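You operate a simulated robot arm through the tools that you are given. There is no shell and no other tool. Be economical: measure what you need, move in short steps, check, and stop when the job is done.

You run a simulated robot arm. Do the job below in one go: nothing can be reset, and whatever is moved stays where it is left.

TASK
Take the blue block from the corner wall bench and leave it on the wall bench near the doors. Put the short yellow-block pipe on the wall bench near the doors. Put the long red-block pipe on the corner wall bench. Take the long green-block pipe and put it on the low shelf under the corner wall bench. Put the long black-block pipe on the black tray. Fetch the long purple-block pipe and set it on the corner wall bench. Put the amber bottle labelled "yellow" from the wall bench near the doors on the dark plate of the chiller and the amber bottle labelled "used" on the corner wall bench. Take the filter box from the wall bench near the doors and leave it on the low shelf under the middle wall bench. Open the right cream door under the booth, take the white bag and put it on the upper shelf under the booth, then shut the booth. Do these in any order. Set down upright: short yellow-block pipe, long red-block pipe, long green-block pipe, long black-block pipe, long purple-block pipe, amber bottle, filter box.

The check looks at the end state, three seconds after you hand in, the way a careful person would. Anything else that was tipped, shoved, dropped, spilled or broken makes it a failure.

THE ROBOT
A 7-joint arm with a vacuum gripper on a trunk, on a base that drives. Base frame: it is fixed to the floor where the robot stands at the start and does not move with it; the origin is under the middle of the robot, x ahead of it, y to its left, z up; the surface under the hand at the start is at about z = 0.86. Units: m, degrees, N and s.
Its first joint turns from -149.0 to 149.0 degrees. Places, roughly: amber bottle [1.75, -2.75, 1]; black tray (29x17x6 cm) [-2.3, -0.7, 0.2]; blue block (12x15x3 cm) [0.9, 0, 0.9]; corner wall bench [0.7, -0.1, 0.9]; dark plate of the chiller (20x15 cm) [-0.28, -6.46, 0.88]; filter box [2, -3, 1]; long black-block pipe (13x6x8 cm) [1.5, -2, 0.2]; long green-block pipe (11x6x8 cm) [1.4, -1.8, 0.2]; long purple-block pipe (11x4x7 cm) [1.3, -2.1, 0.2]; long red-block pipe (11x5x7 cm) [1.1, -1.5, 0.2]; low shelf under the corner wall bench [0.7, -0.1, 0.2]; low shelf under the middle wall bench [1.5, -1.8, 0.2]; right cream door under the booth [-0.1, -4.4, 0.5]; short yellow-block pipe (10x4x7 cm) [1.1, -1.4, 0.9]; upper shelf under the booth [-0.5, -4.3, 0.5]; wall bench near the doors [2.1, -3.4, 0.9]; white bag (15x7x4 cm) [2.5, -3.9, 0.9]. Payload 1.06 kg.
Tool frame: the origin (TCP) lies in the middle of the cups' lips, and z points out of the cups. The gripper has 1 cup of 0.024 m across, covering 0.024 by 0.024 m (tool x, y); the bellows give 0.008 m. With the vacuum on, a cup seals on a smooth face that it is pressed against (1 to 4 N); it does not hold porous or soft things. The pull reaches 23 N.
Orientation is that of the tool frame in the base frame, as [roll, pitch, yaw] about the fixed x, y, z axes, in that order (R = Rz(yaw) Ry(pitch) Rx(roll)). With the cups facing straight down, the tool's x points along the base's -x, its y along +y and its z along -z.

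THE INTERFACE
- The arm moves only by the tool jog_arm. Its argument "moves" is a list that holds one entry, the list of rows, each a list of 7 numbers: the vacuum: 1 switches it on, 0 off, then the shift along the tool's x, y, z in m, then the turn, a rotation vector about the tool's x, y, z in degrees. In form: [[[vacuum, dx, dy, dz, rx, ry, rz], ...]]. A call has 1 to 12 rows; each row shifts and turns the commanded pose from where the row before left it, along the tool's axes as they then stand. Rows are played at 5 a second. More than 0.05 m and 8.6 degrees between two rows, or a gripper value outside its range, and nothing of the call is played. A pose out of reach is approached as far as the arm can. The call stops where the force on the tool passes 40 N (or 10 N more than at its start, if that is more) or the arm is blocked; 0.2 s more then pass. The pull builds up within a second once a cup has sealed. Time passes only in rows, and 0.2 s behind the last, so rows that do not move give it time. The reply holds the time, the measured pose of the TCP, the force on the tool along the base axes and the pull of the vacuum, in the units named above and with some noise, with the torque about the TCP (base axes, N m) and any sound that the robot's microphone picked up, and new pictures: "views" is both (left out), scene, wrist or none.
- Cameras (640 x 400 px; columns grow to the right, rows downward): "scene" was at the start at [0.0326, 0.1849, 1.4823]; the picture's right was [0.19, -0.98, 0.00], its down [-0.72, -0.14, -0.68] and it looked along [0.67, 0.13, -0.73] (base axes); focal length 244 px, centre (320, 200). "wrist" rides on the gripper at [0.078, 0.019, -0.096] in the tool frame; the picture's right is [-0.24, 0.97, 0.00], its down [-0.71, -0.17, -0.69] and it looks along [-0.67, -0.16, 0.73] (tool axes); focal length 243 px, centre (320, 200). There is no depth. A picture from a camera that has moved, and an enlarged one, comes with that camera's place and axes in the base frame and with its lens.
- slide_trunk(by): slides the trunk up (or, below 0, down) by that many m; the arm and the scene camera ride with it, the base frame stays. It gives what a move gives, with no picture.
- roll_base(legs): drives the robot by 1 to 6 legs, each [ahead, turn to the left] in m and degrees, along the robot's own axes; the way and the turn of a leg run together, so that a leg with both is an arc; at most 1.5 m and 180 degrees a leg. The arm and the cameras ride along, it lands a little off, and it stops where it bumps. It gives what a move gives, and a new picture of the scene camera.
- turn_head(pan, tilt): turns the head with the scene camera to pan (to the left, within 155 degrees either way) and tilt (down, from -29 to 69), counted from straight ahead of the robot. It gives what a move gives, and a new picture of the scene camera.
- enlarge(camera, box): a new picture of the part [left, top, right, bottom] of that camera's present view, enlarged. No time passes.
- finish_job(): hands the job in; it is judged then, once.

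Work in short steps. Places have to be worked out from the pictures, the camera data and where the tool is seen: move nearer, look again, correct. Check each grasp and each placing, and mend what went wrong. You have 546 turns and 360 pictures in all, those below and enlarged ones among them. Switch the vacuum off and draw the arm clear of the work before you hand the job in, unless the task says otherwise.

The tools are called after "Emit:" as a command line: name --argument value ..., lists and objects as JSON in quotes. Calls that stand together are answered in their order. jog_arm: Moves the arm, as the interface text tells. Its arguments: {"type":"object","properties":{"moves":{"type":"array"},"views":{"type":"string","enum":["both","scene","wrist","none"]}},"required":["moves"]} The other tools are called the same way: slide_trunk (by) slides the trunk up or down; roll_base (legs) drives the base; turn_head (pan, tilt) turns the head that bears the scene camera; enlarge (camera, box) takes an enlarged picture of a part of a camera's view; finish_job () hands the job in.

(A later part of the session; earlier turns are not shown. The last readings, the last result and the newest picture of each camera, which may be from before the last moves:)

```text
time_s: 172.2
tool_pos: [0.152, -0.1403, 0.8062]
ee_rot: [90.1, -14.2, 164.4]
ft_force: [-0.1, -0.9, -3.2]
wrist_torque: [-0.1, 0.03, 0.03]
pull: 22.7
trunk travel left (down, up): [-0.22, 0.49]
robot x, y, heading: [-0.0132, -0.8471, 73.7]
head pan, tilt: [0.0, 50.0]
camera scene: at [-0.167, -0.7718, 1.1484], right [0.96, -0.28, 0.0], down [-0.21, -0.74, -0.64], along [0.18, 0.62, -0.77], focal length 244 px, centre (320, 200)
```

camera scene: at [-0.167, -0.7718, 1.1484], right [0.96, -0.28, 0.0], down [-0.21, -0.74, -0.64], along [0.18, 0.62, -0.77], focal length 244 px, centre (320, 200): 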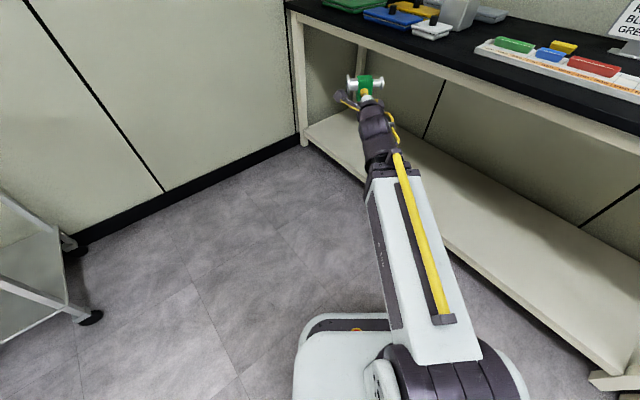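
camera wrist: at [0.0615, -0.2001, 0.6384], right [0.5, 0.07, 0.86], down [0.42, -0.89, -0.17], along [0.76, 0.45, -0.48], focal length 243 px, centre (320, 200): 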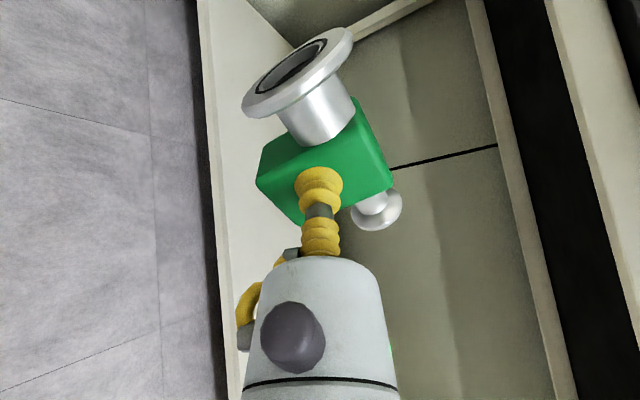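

The pipe is now held upright (tool horizontal). I raise the trunk and turn to the corner bench's front edge, to stand it there briefly and re-grip from above.

Emit:
slide_trunk --by 0.18

Emit:
roll_base --legs '[[0, -53]]'

Emit:
jog_arm --moves '[[[1, 0, 0, 0, 0, 0, 0]]]' --views "wrist"

```text
time_s: 174.2
tool_pos: [0.1523, -0.1393, 0.9864]
ee_rot: [90.1, -14.2, 164.3]
ft_force: [-0.2, -0.3, -3.2]
wrist_torque: [-0.1, 0.01, 0.04]
pull: 22.3
trunk travel left (down, up): [-0.4, 0.31]
robot x, y, heading: [-0.0147, -0.8507, 73.8]
head pan, tilt: [0.0, 50.0]
```

```text
time_s: 176.9
tool_pos: [0.6513, -0.5466, 0.987]
ee_rot: [90.2, -14.1, 112.0]
ft_force: [-0.6, 0.3, -3.9]
wrist_torque: [-0.04, 0.08, 0.0]
pull: 23.2
trunk travel left (down, up): [-0.4, 0.31]
robot x, y, heading: [-0.0131, -0.8529, 21.4]
head pan, tilt: [0.0, 50.0]
camera scene: at [-0.0447, -0.6803, 1.3284], right [0.36, -0.93, 0.0], down [-0.71, -0.28, -0.64], along [0.6, 0.23, -0.77], focal length 244 px, centre (320, 200)
```

scene: 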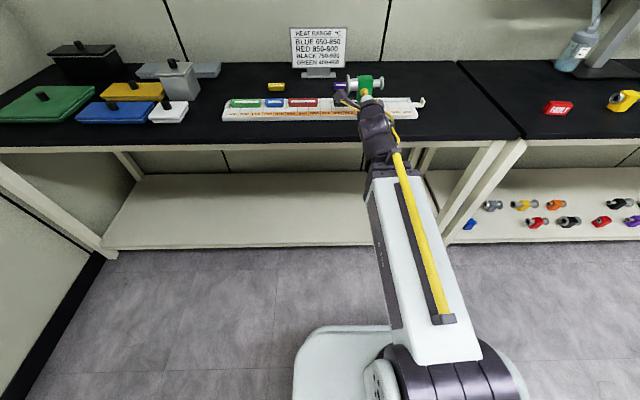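

```text
time_s: 177.3
tool_pos: [0.6498, -0.5459, 0.986]
ee_rot: [90.2, -14.2, 112.0]
ft_force: [-0.2, 0.9, -2.3]
wrist_torque: [-0.03, 0.1, 0.02]
pull: 23.0
trunk travel left (down, up): [-0.4, 0.31]
robot x, y, heading: [-0.0119, -0.8505, 21.6]
head pan, tilt: [0.0, 50.0]
camera wrist: at [0.5368, -0.5156, 1.023], right [0.18, -0.43, 0.88], down [-0.39, -0.85, -0.34], along [0.9, -0.29, -0.32], focal length 243 px, centre (320, 200)
```

wrist: 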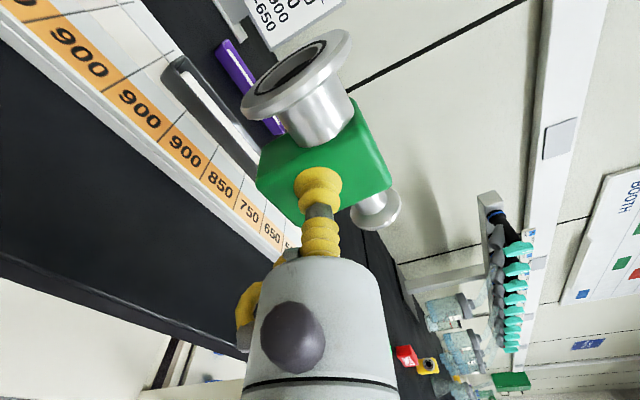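

There is an 11 cm free strip in front of the ruler. I lower the pipe there, 1.5 cm back, in steps.

Emit:
jog_arm --moves '[[[1, -0.0073, -0.0291, -0.014, 0, 0, 0], [1, -0.0073, -0.0291, 0, 0, 0, 0], [1, -0.0037, -0.0145, 0, 0, 0, 0], [1, -0.0015, -0.0058, 0, 0, 0, 0], [1, 0, 0, 0, 0, 0, 0]]]'

```text
time_s: 178.5
tool_pos: [0.6519, -0.5456, 0.9075]
ee_rot: [90.7, -14.1, 112.0]
ft_force: [-0.2, 0.6, -2.9]
wrist_torque: [0.01, 0.08, 0.02]
pull: 23.1
out of reach, approached as far as the arm can: row 1, 4
trunk travel left (down, up): [-0.4, 0.31]
robot x, y, heading: [-0.0097, -0.8517, 21.3]
head pan, tilt: [0.0, 50.0]
camera scene: at [-0.0447, -0.6802, 1.3284], right [0.36, -0.93, 0.0], down [-0.71, -0.28, -0.64], along [0.6, 0.23, -0.77], focal length 244 px, centre (320, 200)
camera wrist: at [0.5379, -0.5146, 0.947], right [0.19, -0.43, 0.89], down [-0.39, -0.86, -0.33], along [0.9, -0.29, -0.33], focal length 243 px, centre (320, 200)
```

scene: 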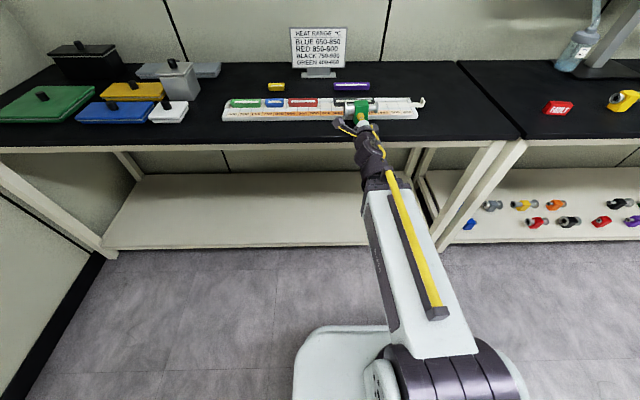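
wrist: 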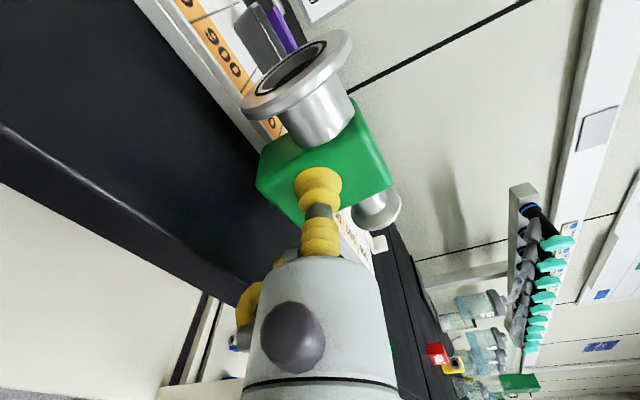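

I use the base for the 2 cm back and the trunk for the last lowering.

Emit:
roll_base --legs '[[-0.02, 0]]'

Emit:
slide_trunk --by -0.014

```text
time_s: 179.3
tool_pos: [0.6331, -0.5535, 0.9091]
ee_rot: [90.6, -14.1, 112.1]
ft_force: [0.1, -0.7, -2.7]
wrist_torque: [-0.01, 0.12, 0.02]
pull: 22.8
trunk travel left (down, up): [-0.4, 0.31]
robot x, y, heading: [-0.0308, -0.8602, 21.4]
head pan, tilt: [0.0, 50.0]
camera scene: at [-0.0632, -0.6875, 1.3284], right [0.36, -0.93, 0.0], down [-0.71, -0.28, -0.64], along [0.6, 0.23, -0.77], focal length 244 px, centre (320, 200)
```

scene: 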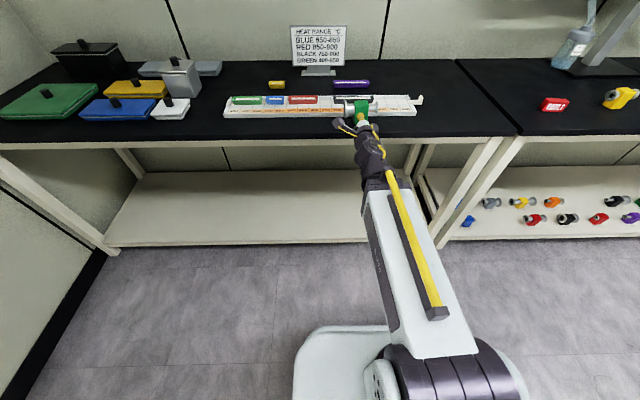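

```text
time_s: 179.9
tool_pos: [0.6331, -0.5519, 0.8944]
ee_rot: [90.7, -14.1, 111.9]
ft_force: [-0.2, -0.4, -4.5]
wrist_torque: [-0.04, 0.08, 0.0]
pull: 22.6
trunk travel left (down, up): [-0.386, 0.324]
robot x, y, heading: [-0.032, -0.8589, 21.2]
head pan, tilt: [0.0, 50.0]
```

Emit:
slide_trunk --by -0.005

Emit:
slide_trunk --by -0.004

```text
time_s: 180.5
tool_pos: [0.6321, -0.5533, 0.891]
ee_rot: [90.6, -14.1, 112.2]
ft_force: [-1.5, -0.1, 1.1]
wrist_torque: [0.07, -0.01, 0.06]
pull: 22.8
trunk travel left (down, up): [-0.381, 0.329]
robot x, y, heading: [-0.0315, -0.8574, 21.2]
head pan, tilt: [0.0, 50.0]
```

```text
time_s: 181.0
tool_pos: [0.6319, -0.5534, 0.8865]
ee_rot: [90.8, -14.1, 112.0]
ft_force: [-2.5, -2.3, 9.9]
wrist_torque: [0.04, 0.04, -0.05]
pull: 23.1
trunk travel left (down, up): [-0.377, 0.333]
robot x, y, heading: [-0.0307, -0.8566, 21.5]
head pan, tilt: [0.0, 50.0]
```

It stands on the bench. I ease up 3 mm, release and withdraw the cup horizontally.

Emit:
slide_trunk --by 0.003

Emit:
jog_arm --moves '[[[0, 0, 0, 0, 0, 0, 0], [0, 0, 0, 0, 0, 0, 0], [0, 0, 0, 0, 0, 0, 0], [0, 0, 0, 0, 0, 0, 0]]]' --views "wrist"

```text
time_s: 181.5
tool_pos: [0.633, -0.5521, 0.8881]
ee_rot: [90.7, -14.1, 111.9]
ft_force: [0.4, -0.1, -2.8]
wrist_torque: [-0.04, 0.03, 0.01]
pull: 23.4
trunk travel left (down, up): [-0.38, 0.33]
robot x, y, heading: [-0.0297, -0.8583, 21.5]
head pan, tilt: [0.0, 50.0]
```

```text
time_s: 182.5
tool_pos: [0.6344, -0.5532, 0.8891]
ee_rot: [90.7, -14.1, 112.1]
ft_force: [0.3, 0.7, 0.4]
wrist_torque: [0.0, -0.01, 0.0]
pull: 0.0
trunk travel left (down, up): [-0.38, 0.33]
robot x, y, heading: [-0.0331, -0.8568, 20.9]
head pan, tilt: [0.0, 50.0]
camera wrist: at [0.5191, -0.5222, 0.9272], right [0.19, -0.43, 0.89], down [-0.39, -0.86, -0.33], along [0.9, -0.29, -0.33], focal length 243 px, centre (320, 200)
```

wrist: 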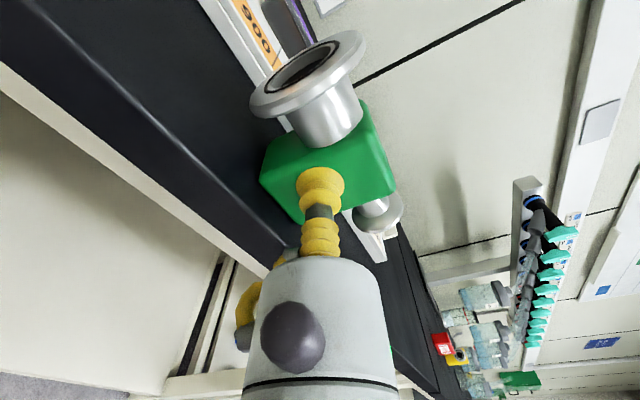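

It stays. I back the base away and look.

Emit:
roll_base --legs '[[-0.15, 0]]'

Emit:
enlarge --camera "scene" --box '[300, 60, 460, 160]'

```text
time_s: 183.9
tool_pos: [0.493, -0.6076, 0.8897]
ee_rot: [90.8, -14.1, 112.0]
ft_force: [-0.1, -0.3, 0.1]
wrist_torque: [0.03, 0.02, 0.01]
pull: 0.0
trunk travel left (down, up): [-0.38, 0.33]
robot x, y, heading: [-0.1683, -0.913, 21.0]
head pan, tilt: [0.0, 50.0]
camera scene: at [-0.2038, -0.7425, 1.3084], right [0.36, -0.93, 0.0], down [-0.71, -0.28, -0.64], along [0.6, 0.23, -0.77], focal length 244 px, centre (320, 200)
```

scene: 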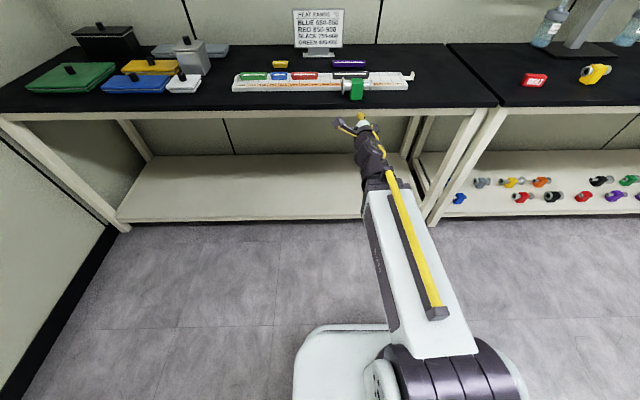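

```text
4.00 times, centred on (380, 110) of scene
camera zoom: at [-0.2038, -0.7425, 1.3084], right [0.36, -0.93, 0.0], down [-0.71, -0.28, -0.64], along [0.6, 0.23, -0.77], focal length 976 px, centre (80, 560)
```

zoom: 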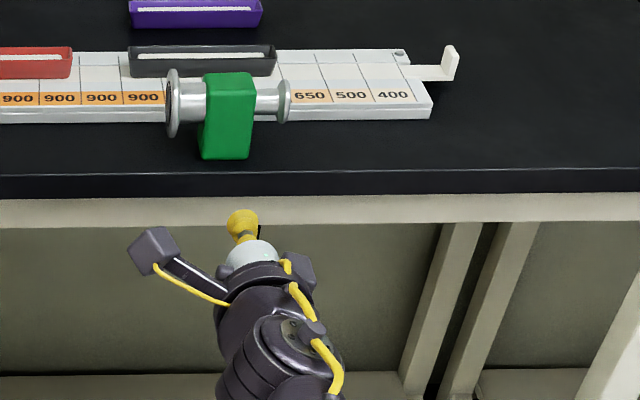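

The green pipe stands upright on the bench edge. I raise the trunk and turn the tool back to pointing down.

Emit:
slide_trunk --by 0.25

Emit:
jog_arm --moves '[[[0, 0, 0, 0, 7.88, -2.21, 0], [0, 0, 0, 0, 7.88, -2.21, 0], [0, 0, 0, 0, 7.88, -2.21, 0], [0, 0, 0, 0, 7.88, -2.21, 0], [0, 0, 0, 0, 7.88, -2.21, 0], [0, 0, 0, 0, 7.88, -2.21, 0], [0, 0, 0, 0, 7.88, -2.21, 0], [0, 0, 0, 0, 7.88, -2.21, 0], [0, 0, 0, 0, 7.88, -2.21, 0], [0, 0, 0, 0, 7.88, -2.21, 0], [0, 0, 0, 0, 7.88, -2.21, 0]]]' --views "none"

Emit:
jog_arm --moves '[[[0, 0, 0, 0, 0, 0, -8.2], [0, 0, 0, 0, 0, 0, -8.2], [0, 0, 0, 0, 0, 0, -8.2], [0, 0, 0, 0, 0, 0, -8.2], [0, 0, 0, 0, 0, 0, -8.2], [0, 0, 0, 0, 0, 0, -8.2], [0, 0, 0, 0, 0, 0, -8.2], [0, 0, 0, 0, 0, 0, -8.2], [0, 0, 0, 0, 0, 0, -8.2], [0, 0, 0, 0, 0, 0, -8.2], [0, 0, 0, 0, 0, 0, -8.2], [0, 0, 0, 0, 0, 0, -8.2]]]'

```text
time_s: 186.5
tool_pos: [0.4927, -0.6078, 1.1379]
ee_rot: [90.7, -14.0, 112.0]
ft_force: [-0.4, -0.2, -0.6]
wrist_torque: [0.0, 0.0, 0.04]
pull: 0.0
trunk travel left (down, up): [-0.63, 0.08]
robot x, y, heading: [-0.1706, -0.9118, 21.3]
head pan, tilt: [0.0, 50.0]
```

```text
time_s: 188.9
tool_pos: [0.4931, -0.6081, 1.1391]
ee_rot: [-179.6, 1.7, 96.6]
ft_force: [-0.4, 0.0, 0.2]
wrist_torque: [0.0, 0.01, 0.02]
pull: 0.0
trunk travel left (down, up): [-0.63, 0.08]
robot x, y, heading: [-0.1727, -0.9113, 21.3]
head pan, tilt: [0.0, 50.0]
```

```text
time_s: 191.5
tool_pos: [0.4942, -0.6084, 1.1395]
ee_rot: [-178.4, -0.5, -164.9]
ft_force: [-0.1, 0.0, -0.5]
wrist_torque: [0.01, 0.0, 0.0]
pull: 0.1
trunk travel left (down, up): [-0.63, 0.08]
robot x, y, heading: [-0.1734, -0.9114, 20.9]
head pan, tilt: [0.0, 50.0]
camera scene: at [-0.2039, -0.7425, 1.5584], right [0.36, -0.93, 0.0], down [-0.71, -0.28, -0.64], along [0.6, 0.23, -0.77], focal length 244 px, centre (320, 200)
camera wrist: at [0.4138, -0.6066, 1.235], right [-0.03, 1.0, -0.03], down [0.73, 0.04, 0.68], along [0.68, 0.0, -0.73], focal length 243 px, centre (320, 200)
```

scene: 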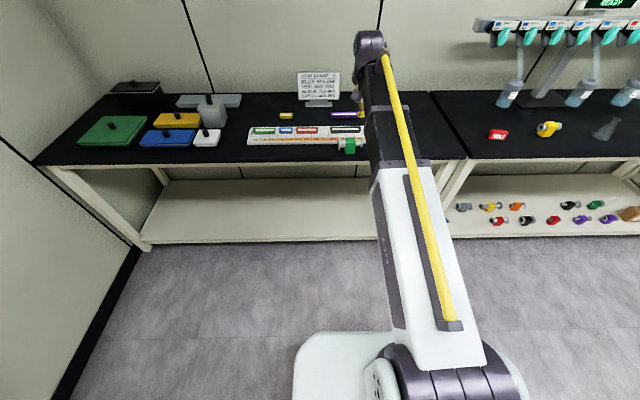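
wrist: 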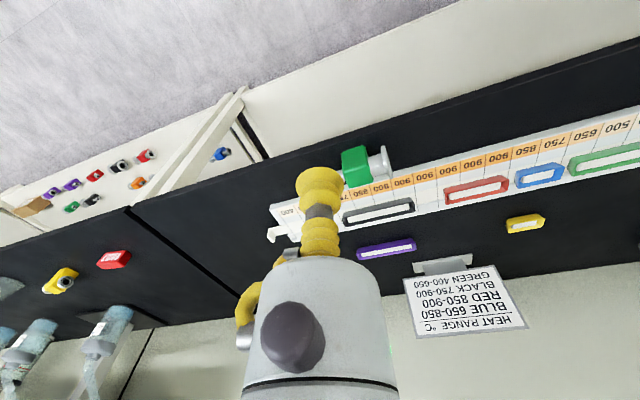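

I correct the small tilt and move over the green block's top.

Emit:
jog_arm --moves '[[[0, 0, 0, 0, -1.6, -0.5, -6], [0, -0.042, 0, 0, 0, 0, 0], [0, -0.042, 0, 0, 0, 0, 0], [0, -0.042, 0, 0, 0, 0, 0], [0, -0.042, 0, 0, 0, 0, 0], [0, 0, 0, 0.05, 0, 0, 0], [0, 0, 0, 0.05, 0, 0, 0], [0, 0, 0, 0.05, 0, 0, 0], [0, 0, 0, 0, 0, 0, 0]]]' --views "wrist"

```text
time_s: 193.5
tool_pos: [0.6483, -0.5472, 0.9888]
ee_rot: [-180.0, -0.1, -159.0]
ft_force: [-0.6, -0.5, 0.9]
wrist_torque: [0.02, -0.03, -0.04]
pull: 0.0
trunk travel left (down, up): [-0.63, 0.08]
robot x, y, heading: [-0.1697, -0.912, 21.4]
head pan, tilt: [0.0, 50.0]
camera wrist: at [0.5709, -0.5568, 1.0842], right [-0.13, 0.99, 0.0], down [0.72, 0.09, 0.68], along [0.68, 0.09, -0.73], focal length 243 px, centre (320, 200)
```

wrist: 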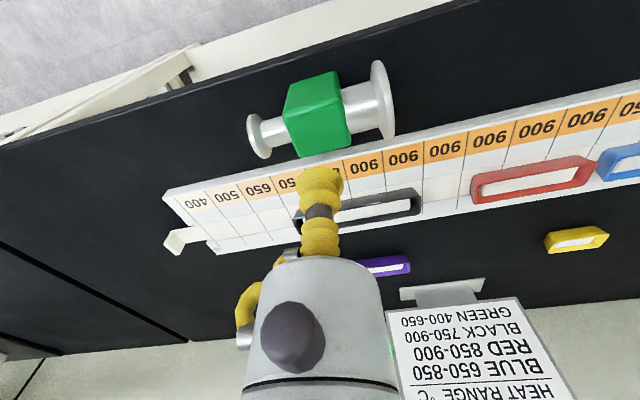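

Emit:
jog_arm --moves '[[[0, -0.008, 0, 0.03, 0, 0, 0], [0, 0, 0, 0.03, 0, 0, 0], [0, 0, 0, 0, 0, 0, 0]]]' --views "none"

Emit:
enlarge --camera "wrist" --box '[220, 90, 420, 250]'

```text
time_s: 194.3
tool_pos: [0.6564, -0.5445, 0.9274]
ee_rot: [179.9, 0.0, -158.9]
ft_force: [0.4, 0.6, 0.4]
wrist_torque: [0.02, 0.02, 0.0]
pull: 0.1
trunk travel left (down, up): [-0.63, 0.08]
robot x, y, heading: [-0.1686, -0.9145, 21.4]
head pan, tilt: [0.0, 50.0]
```

```text
2.50 times, centred on (320, 170) of wrist
camera zoom: at [0.577, -0.554, 1.023], right [-0.13, 0.99, 0.0], down [0.72, 0.09, 0.68], along [0.68, 0.09, -0.73], focal length 606 px, centre (320, 275)
```

zoom: 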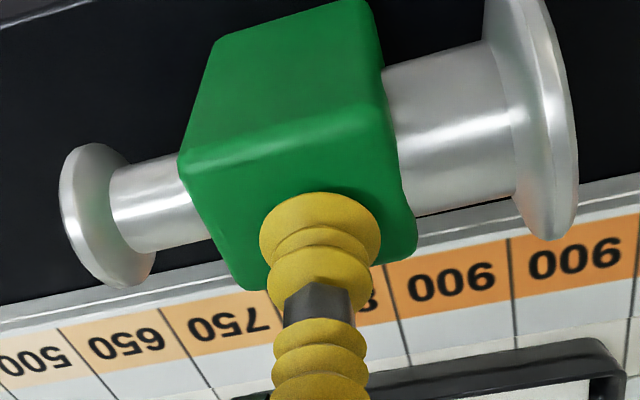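

The face centre is ~5 mm further ahead. I shift and press with vacuum.

Emit:
jog_arm --moves '[[[1, -0.005, 0.001, 0.008, 0, 0, 0], [1, 0, 0, 0.005, 0, 0, 0], [1, 0, 0, 0.004, 0, 0, 0], [1, 0, 0, 0, 0, 0, 0], [1, 0, 0, 0, 0, 0, 0]]]' --views "none"

```text
time_s: 195.5
tool_pos: [0.6587, -0.5427, 0.9151]
ee_rot: [180.0, 0.1, -159.1]
ft_force: [-3.9, -3.0, 29.8]
wrist_torque: [0.1, -0.2, -0.05]
pull: 22.7
trunk travel left (down, up): [-0.63, 0.08]
robot x, y, heading: [-0.1716, -0.9113, 21.5]
head pan, tilt: [0.0, 50.0]
```

Sealed firmly. I lift and draw it back off the bench, gently.

Emit:
jog_arm --moves '[[[1, 0, 0, -0.01, 0, 0, 0], [1, 0, 0, -0.02, 0, 0, 0], [1, 0, 0, -0.04, 0, 0, 0], [1, 0, 0, -0.03, 0, 0, 0], [1, 0.03, 0, 0, 0, 0, 0], [1, 0.04, 0, 0, 0, 0, 0], [1, 0.04, 0, 0, 0, 0, 0], [1, 0.04, 0, 0, 0, 0, 0], [1, 0.04, 0, 0, 0, 0, 0], [1, 0.02, 0, 0, 0, 0, 0]]]' --views "wrist"

```text
time_s: 197.7
tool_pos: [0.4635, -0.617, 1.0112]
ee_rot: [-180.0, -0.1, -159.0]
ft_force: [0.5, 0.1, -2.6]
wrist_torque: [0.01, -0.02, -0.01]
pull: 22.9
trunk travel left (down, up): [-0.63, 0.08]
robot x, y, heading: [-0.1736, -0.9112, 21.1]
head pan, tilt: [0.0, 50.0]
camera wrist: at [0.3841, -0.6252, 1.107], right [-0.13, 0.99, 0.0], down [0.72, 0.09, 0.68], along [0.68, 0.09, -0.73], focal length 243 px, centre (320, 200)
```

wrist: 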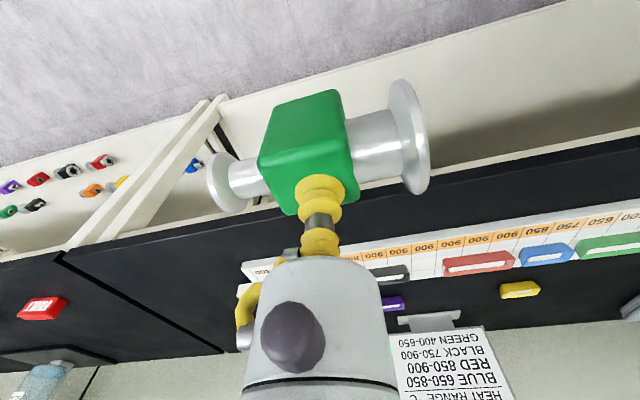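

It is clear of the bench. I lower the trunk to shelf level.

Emit:
slide_trunk --by -0.4

Emit:
slide_trunk --by -0.2

Emit:
jog_arm --moves '[[[1, -0.04, 0, 0, 0, 0, 0], [1, -0.04, 0, 0, 0, 0, 0], [1, -0.04, 0, 0, 0, 0, 0], [1, -0.04, 0, 0, 0, 0, 0], [1, -0.04, 0, 0, 0, 0, 0], [1, -0.04, 0, 0, 0, 0, 0]]]'

```text
time_s: 201.5
tool_pos: [0.4635, -0.6143, 0.6114]
ee_rot: [179.9, 0.0, -159.0]
ft_force: [-0.5, -0.2, -3.4]
wrist_torque: [0.01, -0.01, 0.0]
pull: 22.4
trunk travel left (down, up): [-0.23, 0.48]
robot x, y, heading: [-0.168, -0.9125, 21.0]
head pan, tilt: [0.0, 50.0]
```

```text
time_s: 203.7
tool_pos: [0.4638, -0.6162, 0.4119]
ee_rot: [180.0, -0.1, -159.1]
ft_force: [-0.3, -0.7, -3.8]
wrist_torque: [0.02, 0.0, 0.0]
pull: 22.6
trunk travel left (down, up): [-0.03, 0.68]
robot x, y, heading: [-0.1723, -0.915, 21.3]
head pan, tilt: [0.0, 50.0]
```

```text
time_s: 205.1
tool_pos: [0.6888, -0.5283, 0.4087]
ee_rot: [-180.0, -0.2, -159.0]
ft_force: [-0.2, 0.1, -2.4]
wrist_torque: [0.03, -0.06, 0.0]
pull: 23.1
trunk travel left (down, up): [-0.03, 0.68]
robot x, y, heading: [-0.1737, -0.9131, 21.4]
head pan, tilt: [0.0, 50.0]
camera scene: at [-0.2038, -0.7425, 0.9584], right [0.36, -0.93, 0.0], down [-0.71, -0.28, -0.64], along [0.6, 0.23, -0.77], focal length 244 px, centre (320, 200)
camera wrist: at [0.6098, -0.5372, 0.5043], right [-0.13, 0.99, 0.0], down [0.72, 0.09, 0.68], along [0.68, 0.09, -0.73], focal length 243 px, centre (320, 200)
```

scene: 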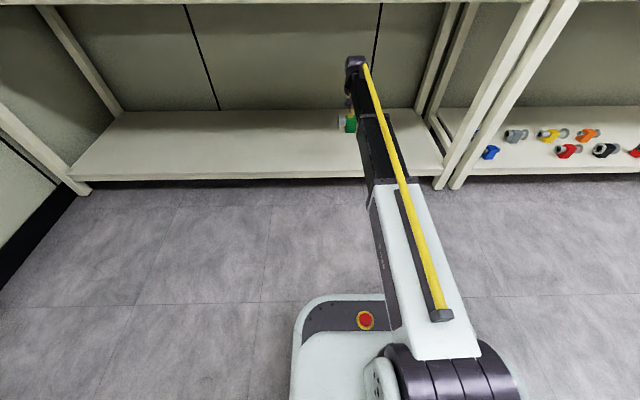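
wrist: 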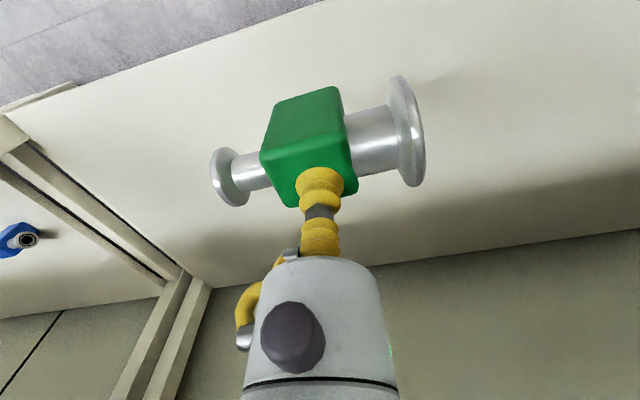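

Over the shelf. I drive 8 cm ahead for margin, then lower.

Emit:
roll_base --legs '[[0.08, 0]]'

Emit:
jog_arm --moves '[[[1, 0, 0, 0.04, 0, 0, 0], [1, 0, 0, 0.04, 0, 0, 0], [1, 0, 0, 0.04, 0, 0, 0], [1, 0, 0, 0.03, 0, 0, 0], [1, 0, 0, 0.015, 0, 0, 0], [1, 0, 0, 0, 0, 0, 0]]]' --views "wrist"

```text
time_s: 206.1
tool_pos: [0.7636, -0.5009, 0.409]
ee_rot: [180.0, -0.1, -159.1]
ft_force: [0.4, -0.1, -3.1]
wrist_torque: [-0.01, 0.02, 0.01]
pull: 22.5
trunk travel left (down, up): [-0.03, 0.68]
robot x, y, heading: [-0.1, -0.8831, 21.3]
head pan, tilt: [0.0, 50.0]
camera scene: at [-0.1291, -0.7133, 0.9584], right [0.36, -0.93, 0.0], down [-0.71, -0.28, -0.64], along [0.6, 0.23, -0.77], focal length 244 px, centre (320, 200)
```

scene: 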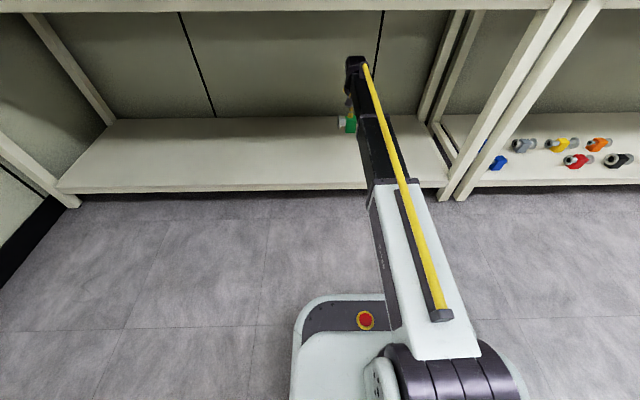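

```text
time_s: 207.5
tool_pos: [0.7632, -0.4992, 0.2423]
ee_rot: [179.9, -0.1, -159.1]
ft_force: [0.4, 0.4, -3.4]
wrist_torque: [-0.03, -0.04, 0.01]
pull: 23.0
trunk travel left (down, up): [-0.03, 0.68]
robot x, y, heading: [-0.0973, -0.8855, 21.2]
head pan, tilt: [0.0, 50.0]
camera wrist: at [0.6847, -0.5097, 0.3382], right [-0.13, 0.99, 0.0], down [0.72, 0.09, 0.68], along [0.68, 0.09, -0.73], focal length 243 px, centre (320, 200)
```

wrist: 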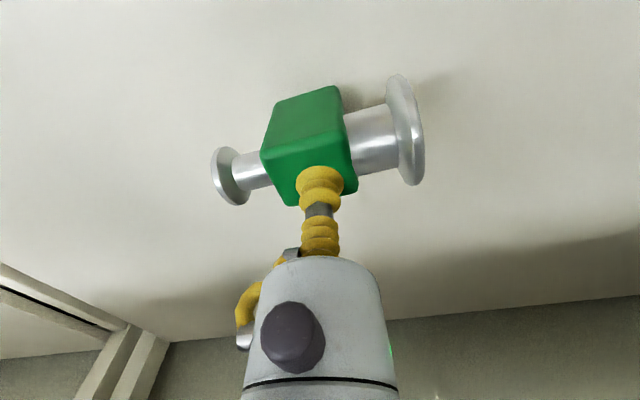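

Emit:
jog_arm --moves '[[[1, 0, 0, 0.005, 0, 0, 0], [1, 0, 0, 0.005, 0, 0, 0], [1, 0, 0, 0.004, 0, 0, 0], [1, 0, 0, 0.003, 0, 0, 0], [1, 0, 0, 0, 0, 0, 0]]]' --views "none"

```text
time_s: 208.7
tool_pos: [0.7639, -0.5004, 0.2266]
ee_rot: [-179.9, -0.1, -159.1]
ft_force: [-0.3, 0.1, -3.7]
wrist_torque: [0.01, 0.0, -0.03]
pull: 22.5
trunk travel left (down, up): [-0.03, 0.68]
robot x, y, heading: [-0.0979, -0.8836, 21.4]
head pan, tilt: [0.0, 50.0]
```

Emit:
jog_arm --moves '[[[1, 0, 0, 0.004, 0, 0, 0], [1, 0, 0, 0.003, 0, 0, 0], [1, 0, 0, 0.003, 0, 0, 0], [1, 0, 0, 0, 0, 0, 0]]]' --views "none"

```text
time_s: 209.7
tool_pos: [0.7622, -0.5, 0.2201]
ee_rot: [180.0, -0.1, -159.1]
ft_force: [-2.1, -2.6, 18.6]
wrist_torque: [0.06, -0.16, -0.01]
pull: 22.6
trunk travel left (down, up): [-0.03, 0.68]
robot x, y, heading: [-0.0983, -0.8846, 21.4]
head pan, tilt: [0.0, 50.0]
```

The green pipe rests on the shelf. I release and lift away.

Emit:
jog_arm --moves '[[[0, 0, 0, -0.004, 0, 0, 0], [0, 0, 0, 0, 0, 0, 0], [0, 0, 0, 0, 0, 0, 0], [0, 0, 0, 0, 0, 0, 0], [0, 0, 0, -0.02, 0, 0, 0], [0, 0, 0, -0.05, 0, 0, 0], [0, 0, 0, -0.05, 0, 0, 0], [0, 0, 0, -0.05, 0, 0, 0], [0, 0.045, 0, 0, 0, 0, 0], [0, 0.045, 0, 0, 0, 0, 0], [0, 0.045, 0, 0, 0, 0, 0], [0, 0.045, 0, 0, 0, 0, 0]]]'

```text
time_s: 212.3
tool_pos: [0.5939, -0.564, 0.3928]
ee_rot: [-180.0, -0.1, -159.1]
ft_force: [-0.8, 0.2, -0.3]
wrist_torque: [0.02, 0.01, -0.02]
pull: 0.0
trunk travel left (down, up): [-0.03, 0.68]
robot x, y, heading: [-0.0976, -0.8768, 21.1]
head pan, tilt: [0.0, 50.0]
camera scene: at [-0.1292, -0.7134, 0.9584], right [0.36, -0.93, 0.0], down [-0.71, -0.28, -0.64], along [0.6, 0.23, -0.77], focal length 244 px, centre (320, 200)
camera wrist: at [0.5149, -0.5732, 0.4866], right [-0.13, 0.99, 0.0], down [0.72, 0.09, 0.68], along [0.68, 0.09, -0.73], focal length 243 px, centre (320, 200)
```

scene: 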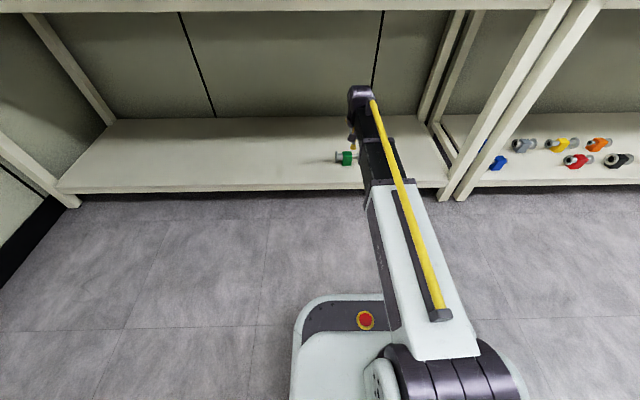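
wrist: 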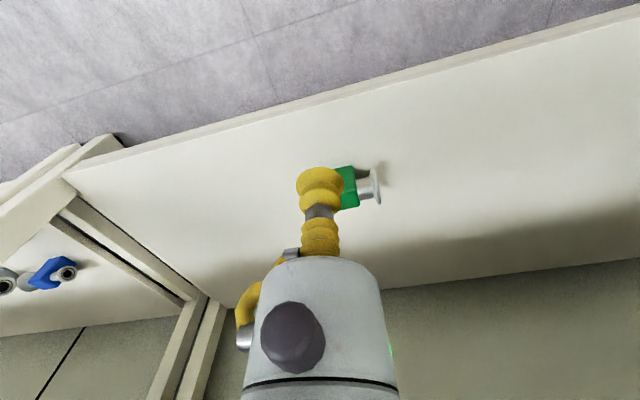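

Green is done. Next the red long pipe: I drive 1 m along to s≈1.82.

Emit:
roll_base --legs '[[0, -81], [1.05, 0], [0, 81]]'

```text
time_s: 224.7
tool_pos: [1.1246, -1.5006, 0.3914]
ee_rot: [180.0, -0.1, -160.3]
ft_force: [-0.1, -0.5, -0.1]
wrist_torque: [0.0, 0.03, 0.0]
pull: 0.1
trunk travel left (down, up): [-0.03, 0.68]
robot x, y, heading: [0.4278, -1.8059, 19.9]
head pan, tilt: [0.0, 50.0]
camera scene: at [0.3985, -1.6347, 0.9584], right [0.34, -0.94, 0.0], down [-0.72, -0.26, -0.64], along [0.6, 0.22, -0.77], focal length 244 px, centre (320, 200)
```

scene: 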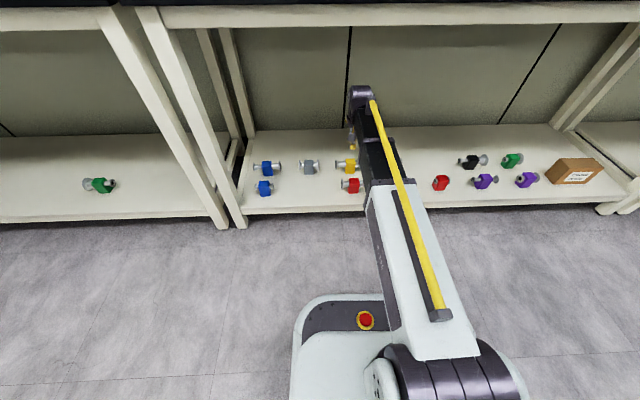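

The tool is nearly above the red pipe. I descend a bit and look.

Emit:
jog_arm --moves '[[[0, 0, -0.015, 0.04, 0, 0, 0], [0, 0, 0, 0.05, 0, 0, 0]]]' --views "wrist"

```text
time_s: 225.3
tool_pos: [1.1289, -1.5139, 0.3011]
ee_rot: [-179.9, -0.1, -160.3]
ft_force: [-0.2, -0.3, -0.3]
wrist_torque: [0.02, 0.01, 0.03]
pull: 0.0
trunk travel left (down, up): [-0.03, 0.68]
robot x, y, heading: [0.4257, -1.807, 19.9]
head pan, tilt: [0.0, 50.0]
camera wrist: at [1.0503, -1.5219, 0.3956], right [-0.11, 0.99, 0.0], down [0.73, 0.08, 0.68], along [0.68, 0.07, -0.73], focal length 243 px, centre (320, 200)
```

wrist: 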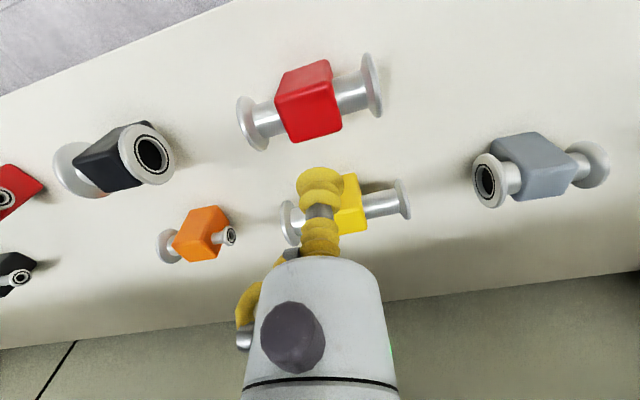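

Emit:
jog_arm --moves '[[[0, -0.003, -0.005, 0.03, 0, 0, 0], [0, 0, 0, 0.03, 0, 0, 0], [0, 0, 0, 0, 0, 0, 0]]]' --views "none"

Emit:
enlarge --camera "wrist" --box '[220, 90, 420, 250]'

```text
time_s: 226.1
tool_pos: [1.1339, -1.5187, 0.2394]
ee_rot: [180.0, 0.0, -160.3]
ft_force: [0.3, 0.0, -0.3]
wrist_torque: [-0.02, 0.0, 0.0]
pull: 0.0
trunk travel left (down, up): [-0.03, 0.68]
robot x, y, heading: [0.4274, -1.8057, 19.9]
head pan, tilt: [0.0, 50.0]
```

```text
2.50 times, centred on (320, 170) of wrist
camera zoom: at [1.0552, -1.5259, 0.3348], right [-0.11, 0.99, 0.0], down [0.73, 0.08, 0.68], along [0.68, 0.07, -0.73], focal length 606 px, centre (320, 275)
```

zoom: 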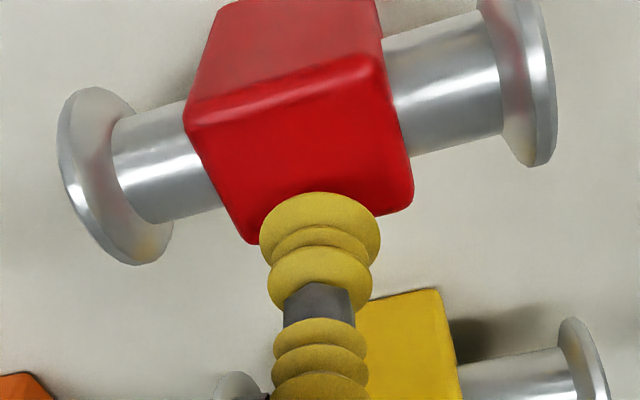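

The face centre is right below (within 3 mm). I press down with vacuum.

Emit:
jog_arm --moves '[[[1, -0.001, -0.002, 0.012, 0, 0, 0], [1, 0, 0, 0.005, 0, 0, 0], [1, 0, 0, 0.004, 0, 0, 0], [1, 0, 0, 0.003, 0, 0, 0], [1, 0, 0, 0, 0, 0, 0], [1, 0, 0, 0, 0, 0, 0]]]' --views "none"

```text
time_s: 227.5
tool_pos: [1.1355, -1.5194, 0.2187]
ee_rot: [-180.0, -0.1, -160.3]
ft_force: [2.0, -2.8, 13.9]
wrist_torque: [-0.02, 0.06, 0.01]
pull: 23.1
trunk travel left (down, up): [-0.03, 0.68]
robot x, y, heading: [0.4248, -1.8051, 19.9]
head pan, tilt: [0.0, 50.0]
```

Sealed and centred. I lift, retract and back the base out.

Emit:
jog_arm --moves '[[[1, 0, 0, -0.01, 0, 0, 0], [1, 0, 0, -0.03, 0, 0, 0], [1, 0, 0, -0.05, 0, 0, 0], [1, 0, 0, -0.05, 0, 0, 0], [1, 0, 0, -0.04, 0, 0, 0], [1, 0.03, 0, 0, 0, 0, 0], [1, 0.04, 0, 0, 0, 0, 0], [1, 0.03, 0, 0, 0, 0, 0]]]' --views "none"

Emit:
roll_base --legs '[[-0.25, 0]]'

Emit:
slide_trunk --by 0.35

Emit:
slide_trunk --by 0.3

```text
time_s: 229.3
tool_pos: [1.0387, -1.5515, 0.3974]
ee_rot: [-180.0, 0.0, -160.3]
ft_force: [-0.4, -0.4, -3.3]
wrist_torque: [0.01, -0.02, -0.02]
pull: 22.8
trunk travel left (down, up): [-0.03, 0.68]
robot x, y, heading: [0.4253, -1.8019, 20.2]
head pan, tilt: [0.0, 50.0]
```

```text
time_s: 231.2
tool_pos: [0.8007, -1.6338, 0.3971]
ee_rot: [-180.0, -0.2, -159.8]
ft_force: [-0.3, 0.6, -3.0]
wrist_torque: [0.01, -0.06, 0.0]
pull: 22.5
trunk travel left (down, up): [-0.03, 0.68]
robot x, y, heading: [0.1876, -1.8964, 20.6]
head pan, tilt: [0.0, 50.0]
camera scene: at [0.1597, -1.7227, 0.9584], right [0.35, -0.94, 0.0], down [-0.72, -0.27, -0.64], along [0.6, 0.23, -0.77], focal length 244 px, centre (320, 200)
```

scene: 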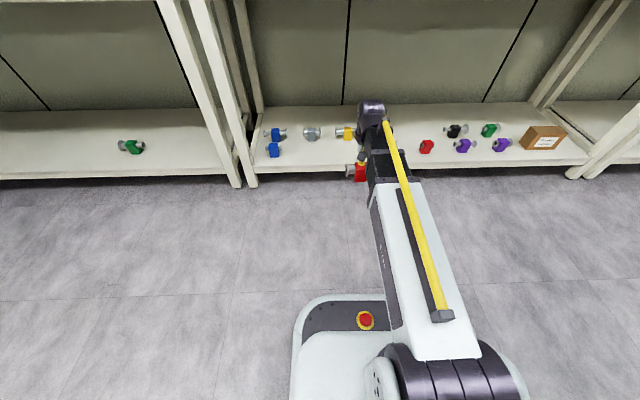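

```text
time_s: 234.6
tool_pos: [0.8011, -1.634, 0.7473]
ee_rot: [-179.9, -0.1, -159.8]
ft_force: [-0.4, 0.1, -3.3]
wrist_torque: [0.03, -0.02, -0.02]
pull: 22.9
trunk travel left (down, up): [-0.38, 0.33]
robot x, y, heading: [0.1871, -1.894, 20.6]
head pan, tilt: [0.0, 50.0]
```

```text
time_s: 237.6
tool_pos: [0.8002, -1.6324, 1.0475]
ee_rot: [-180.0, -0.1, -159.8]
ft_force: [0.6, -0.3, -3.4]
wrist_torque: [0.01, -0.03, -0.01]
pull: 23.0
trunk travel left (down, up): [-0.68, 0.03]
robot x, y, heading: [0.1917, -1.8954, 20.4]
head pan, tilt: [0.0, 50.0]
```

Pipe held. I drive 0.7 m back along the wall toward the corner bench's right end and face it.

Emit:
roll_base --legs '[[0, 89], [0.7, 0], [0, -89]]'

```text
time_s: 249.0
tool_pos: [0.5683, -0.9529, 1.0472]
ee_rot: [-180.0, -0.2, -159.0]
ft_force: [0.4, -0.6, -2.6]
wrist_torque: [0.02, -0.06, 0.03]
pull: 22.8
trunk travel left (down, up): [-0.68, 0.03]
robot x, y, heading: [-0.0399, -1.2197, 21.1]
head pan, tilt: [0.0, 50.0]
camera scene: at [-0.0729, -1.051, 1.6084], right [0.36, -0.93, 0.0], down [-0.71, -0.28, -0.64], along [0.6, 0.23, -0.77], focal length 244 px, centre (320, 200)
```

scene: 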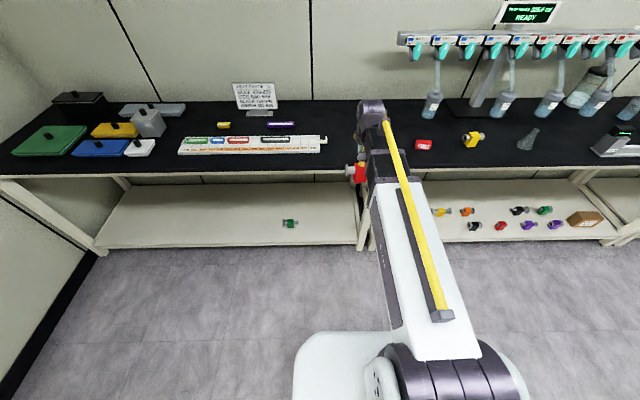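

Emit:
roll_base --legs '[[0.2, 0]]'

Emit:
jog_arm --moves '[[[1, -0.04, -0.012, 0, 0, 0, 0], [1, -0.04, -0.012, 0, 0, 0, 0], [1, -0.04, 0, 0, 0, 0, 0], [1, 0, 0, 0.03, 0, 0, 0], [1, 0, 0, 0.03, 0, 0, 0]]]'

```text
time_s: 250.6
tool_pos: [0.7574, -0.881, 1.0459]
ee_rot: [180.0, 0.0, -159.3]
ft_force: [-0.4, 0.9, -3.8]
wrist_torque: [0.02, -0.05, 0.0]
pull: 22.7
trunk travel left (down, up): [-0.68, 0.03]
robot x, y, heading: [0.1478, -1.149, 21.4]
head pan, tilt: [0.0, 50.0]
camera scene: at [0.1175, -0.9769, 1.6084], right [0.36, -0.93, 0.0], down [-0.71, -0.28, -0.64], along [0.6, 0.23, -0.77], focal length 244 px, centre (320, 200)
```

scene: 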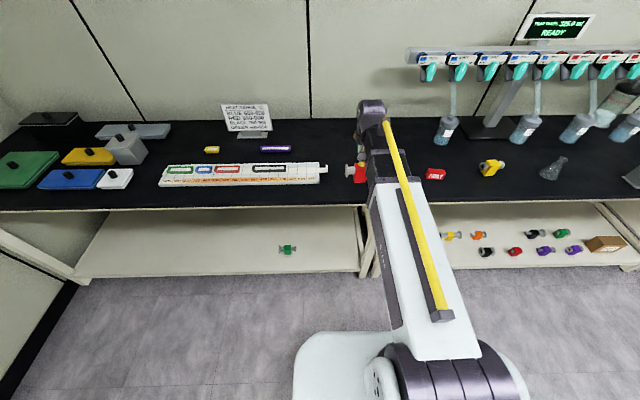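

```text
time_s: 251.8
tool_pos: [0.877, -0.8625, 0.9849]
ee_rot: [-180.0, -0.1, -159.2]
ft_force: [-0.3, -0.6, -3.3]
wrist_torque: [0.02, -0.07, 0.01]
pull: 22.8
trunk travel left (down, up): [-0.68, 0.03]
robot x, y, heading: [0.1529, -1.1478, 21.1]
head pan, tilt: [0.0, 50.0]
camera scene: at [0.1172, -0.9771, 1.6084], right [0.36, -0.93, 0.0], down [-0.71, -0.28, -0.64], along [0.6, 0.23, -0.77], focal length 244 px, centre (320, 200)
camera wrist: at [0.799, -0.871, 1.0804], right [-0.12, 0.99, 0.0], down [0.72, 0.09, 0.68], along [0.68, 0.09, -0.73], focal length 243 px, centre (320, 200)
```

scene: 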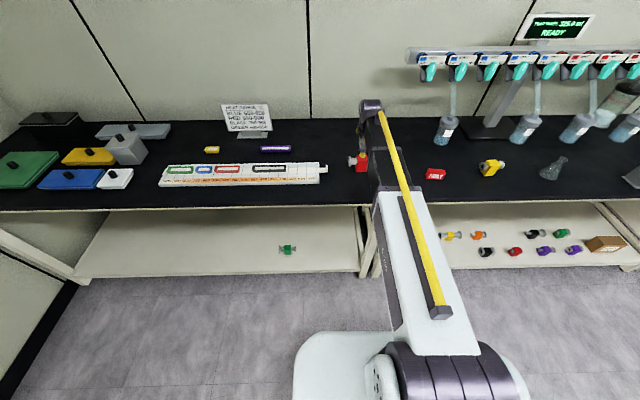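
wrist: 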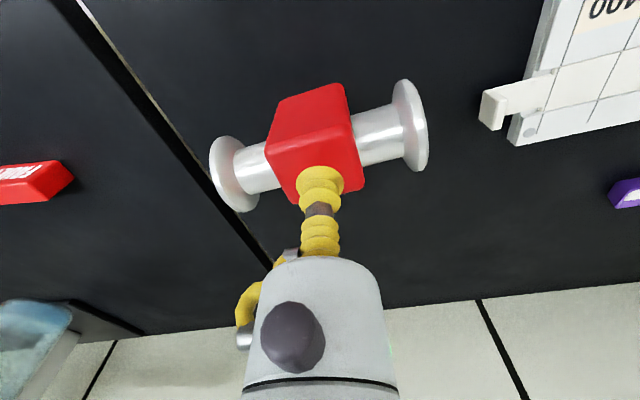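

Centred between ruler and bench joint. I lower it.

Emit:
jog_arm --moves '[[[1, 0, 0, 0.03, 0, 0, 0], [1, 0, 0, 0.02, 0, 0, 0], [1, 0, 0, 0.007, 0, 0, 0], [1, 0, 0, 0.004, 0, 0, 0], [1, 0, 0, 0.004, 0, 0, 0], [1, 0, 0, 0.004, 0, 0, 0], [1, 0, 0, 0, 0, 0, 0]]]' --views "none"

```text
time_s: 253.4
tool_pos: [0.8768, -0.8618, 0.9183]
ee_rot: [180.0, 0.0, -159.2]
ft_force: [7.1, 2.1, 19.2]
wrist_torque: [-0.01, 0.07, -0.01]
pull: 22.8
trunk travel left (down, up): [-0.68, 0.03]
robot x, y, heading: [0.1508, -1.1472, 21.2]
head pan, tilt: [0.0, 50.0]
```

Contact. I release and lift.

Emit:
jog_arm --moves '[[[0, 0, 0, -0.004, 0, 0, 0], [0, 0, 0, 0, 0, 0, 0], [0, 0, 0, 0, 0, 0, 0], [0, 0, 0, 0, 0, 0, 0], [0, 0, 0, -0.02, 0, 0, 0], [0, 0, 0, -0.05, 0, 0, 0], [0, 0, 0, -0.05, 0, 0, 0], [0, 0.04, 0, 0, 0, 0, 0], [0, 0.04, 0, 0, 0, 0, 0], [0, 0.04, 0, 0, 0, 0, 0]]]' --views "wrist"

```text
time_s: 255.6
tool_pos: [0.765, -0.9042, 1.0411]
ee_rot: [-180.0, 0.0, -159.2]
ft_force: [0.5, -0.1, -0.2]
wrist_torque: [0.0, -0.01, 0.03]
pull: 0.0
trunk travel left (down, up): [-0.68, 0.03]
robot x, y, heading: [0.145, -1.1452, 21.4]
head pan, tilt: [0.0, 50.0]
camera wrist: at [0.6866, -0.913, 1.137], right [-0.13, 0.99, 0.0], down [0.72, 0.09, 0.68], along [0.68, 0.09, -0.73], focal length 243 px, centre (320, 200)
```

wrist: 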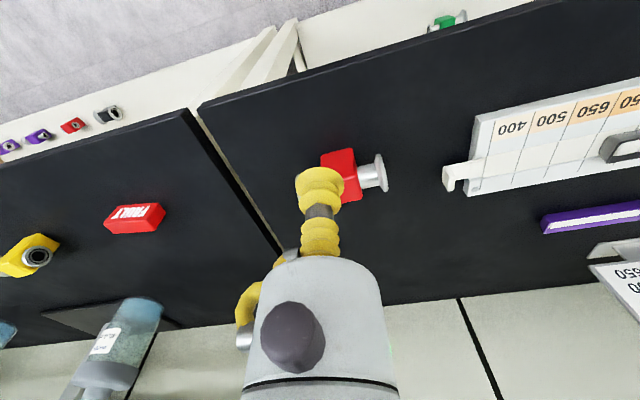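

Red stands well. Next purple: turn into the aisle, lower the trunk, drive 1.27 m, and face the shelf.

Emit:
roll_base --legs '[[0, -89]]'

Emit:
slide_trunk --by -0.35

Emit:
slide_trunk --by -0.3

Emit:
roll_base --legs '[[1.27, 0], [0, 89]]'

```text
time_s: 259.8
tool_pos: [0.402, -1.7613, 1.0425]
ee_rot: [180.0, -0.1, 111.6]
ft_force: [-0.1, 0.3, -0.1]
wrist_torque: [-0.04, 0.0, 0.04]
pull: 0.1
trunk travel left (down, up): [-0.68, 0.03]
robot x, y, heading: [0.1501, -1.1482, -67.8]
head pan, tilt: [0.0, 50.0]
camera scene: at [0.3181, -1.1133, 1.6084], right [-0.93, -0.38, 0.0], down [-0.29, 0.71, -0.64], along [0.24, -0.6, -0.77], focal length 244 px, centre (320, 200)
```

scene: 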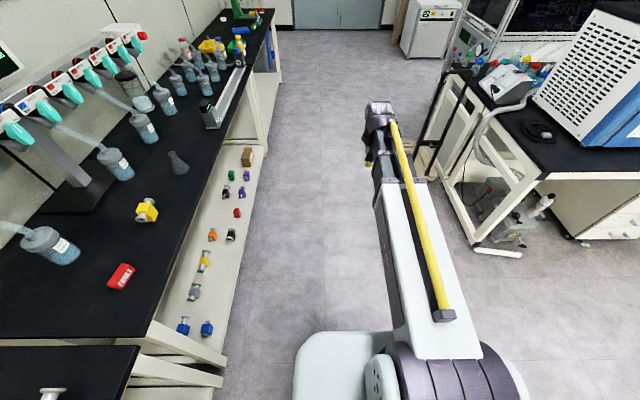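

```text
time_s: 263.2
tool_pos: [0.402, -1.76, 0.6918]
ee_rot: [-180.0, -0.2, 111.6]
ft_force: [-0.7, 0.7, 1.0]
wrist_torque: [0.01, 0.0, 0.03]
pull: 0.1
trunk travel left (down, up): [-0.33, 0.38]
robot x, y, heading: [0.1491, -1.1462, -68.2]
head pan, tilt: [0.0, 50.0]
```

```text
time_s: 266.2
tool_pos: [0.4024, -1.761, 0.3912]
ee_rot: [180.0, 0.0, 111.5]
ft_force: [-0.6, 0.6, 1.2]
wrist_torque: [-0.02, -0.04, 0.0]
pull: 0.0
trunk travel left (down, up): [-0.03, 0.68]
robot x, y, heading: [0.1498, -1.146, -67.9]
head pan, tilt: [0.0, 50.0]
```

```text
time_s: 276.3
tool_pos: [1.2334, -2.0906, 0.3916]
ee_rot: [179.9, -0.1, -160.9]
ft_force: [0.7, -0.9, 0.5]
wrist_torque: [0.04, 0.0, -0.01]
pull: 0.1
trunk travel left (down, up): [-0.03, 0.68]
robot x, y, heading: [0.6078, -2.3127, 19.5]
head pan, tilt: [0.0, 50.0]
camera scene: at [0.5822, -2.1447, 0.9584], right [0.33, -0.94, 0.0], down [-0.72, -0.26, -0.64], along [0.61, 0.21, -0.77], focal length 244 px, centre (320, 200)
```

scene: 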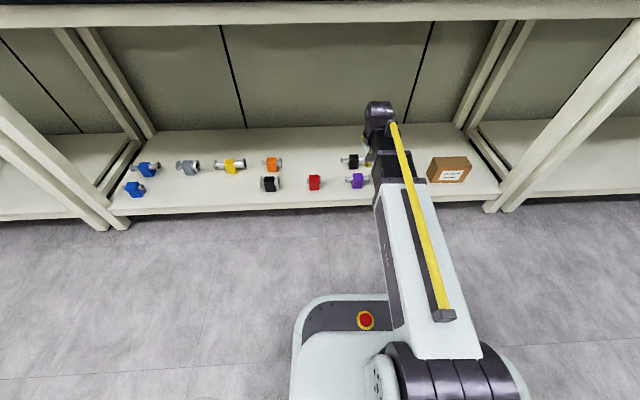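

Emit:
jog_arm --moves '[[[0, -0.04, 0.004, 0.02, 0, 0, 0], [0, -0.04, 0.003, 0.02, 0, 0, 0], [0, -0.025, 0, 0.03, 0, 0, 0], [0, 0, 0, 0.02, 0, 0, 0]]]' --views "wrist"

```text
time_s: 277.3
tool_pos: [1.3293, -2.0503, 0.3009]
ee_rot: [180.0, -0.1, -160.9]
ft_force: [0.5, -0.1, 0.1]
wrist_torque: [0.0, 0.0, 0.0]
pull: 0.0
trunk travel left (down, up): [-0.03, 0.68]
robot x, y, heading: [0.6116, -2.3171, 19.3]
head pan, tilt: [0.0, 50.0]
camera wrist: at [1.2498, -2.0565, 0.3962], right [-0.1, 1.0, 0.0], down [0.73, 0.07, 0.68], along [0.68, 0.06, -0.73], focal length 243 px, centre (320, 200)
```

wrist: 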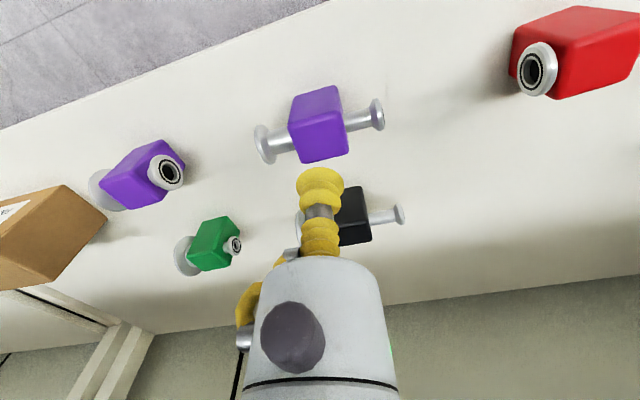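

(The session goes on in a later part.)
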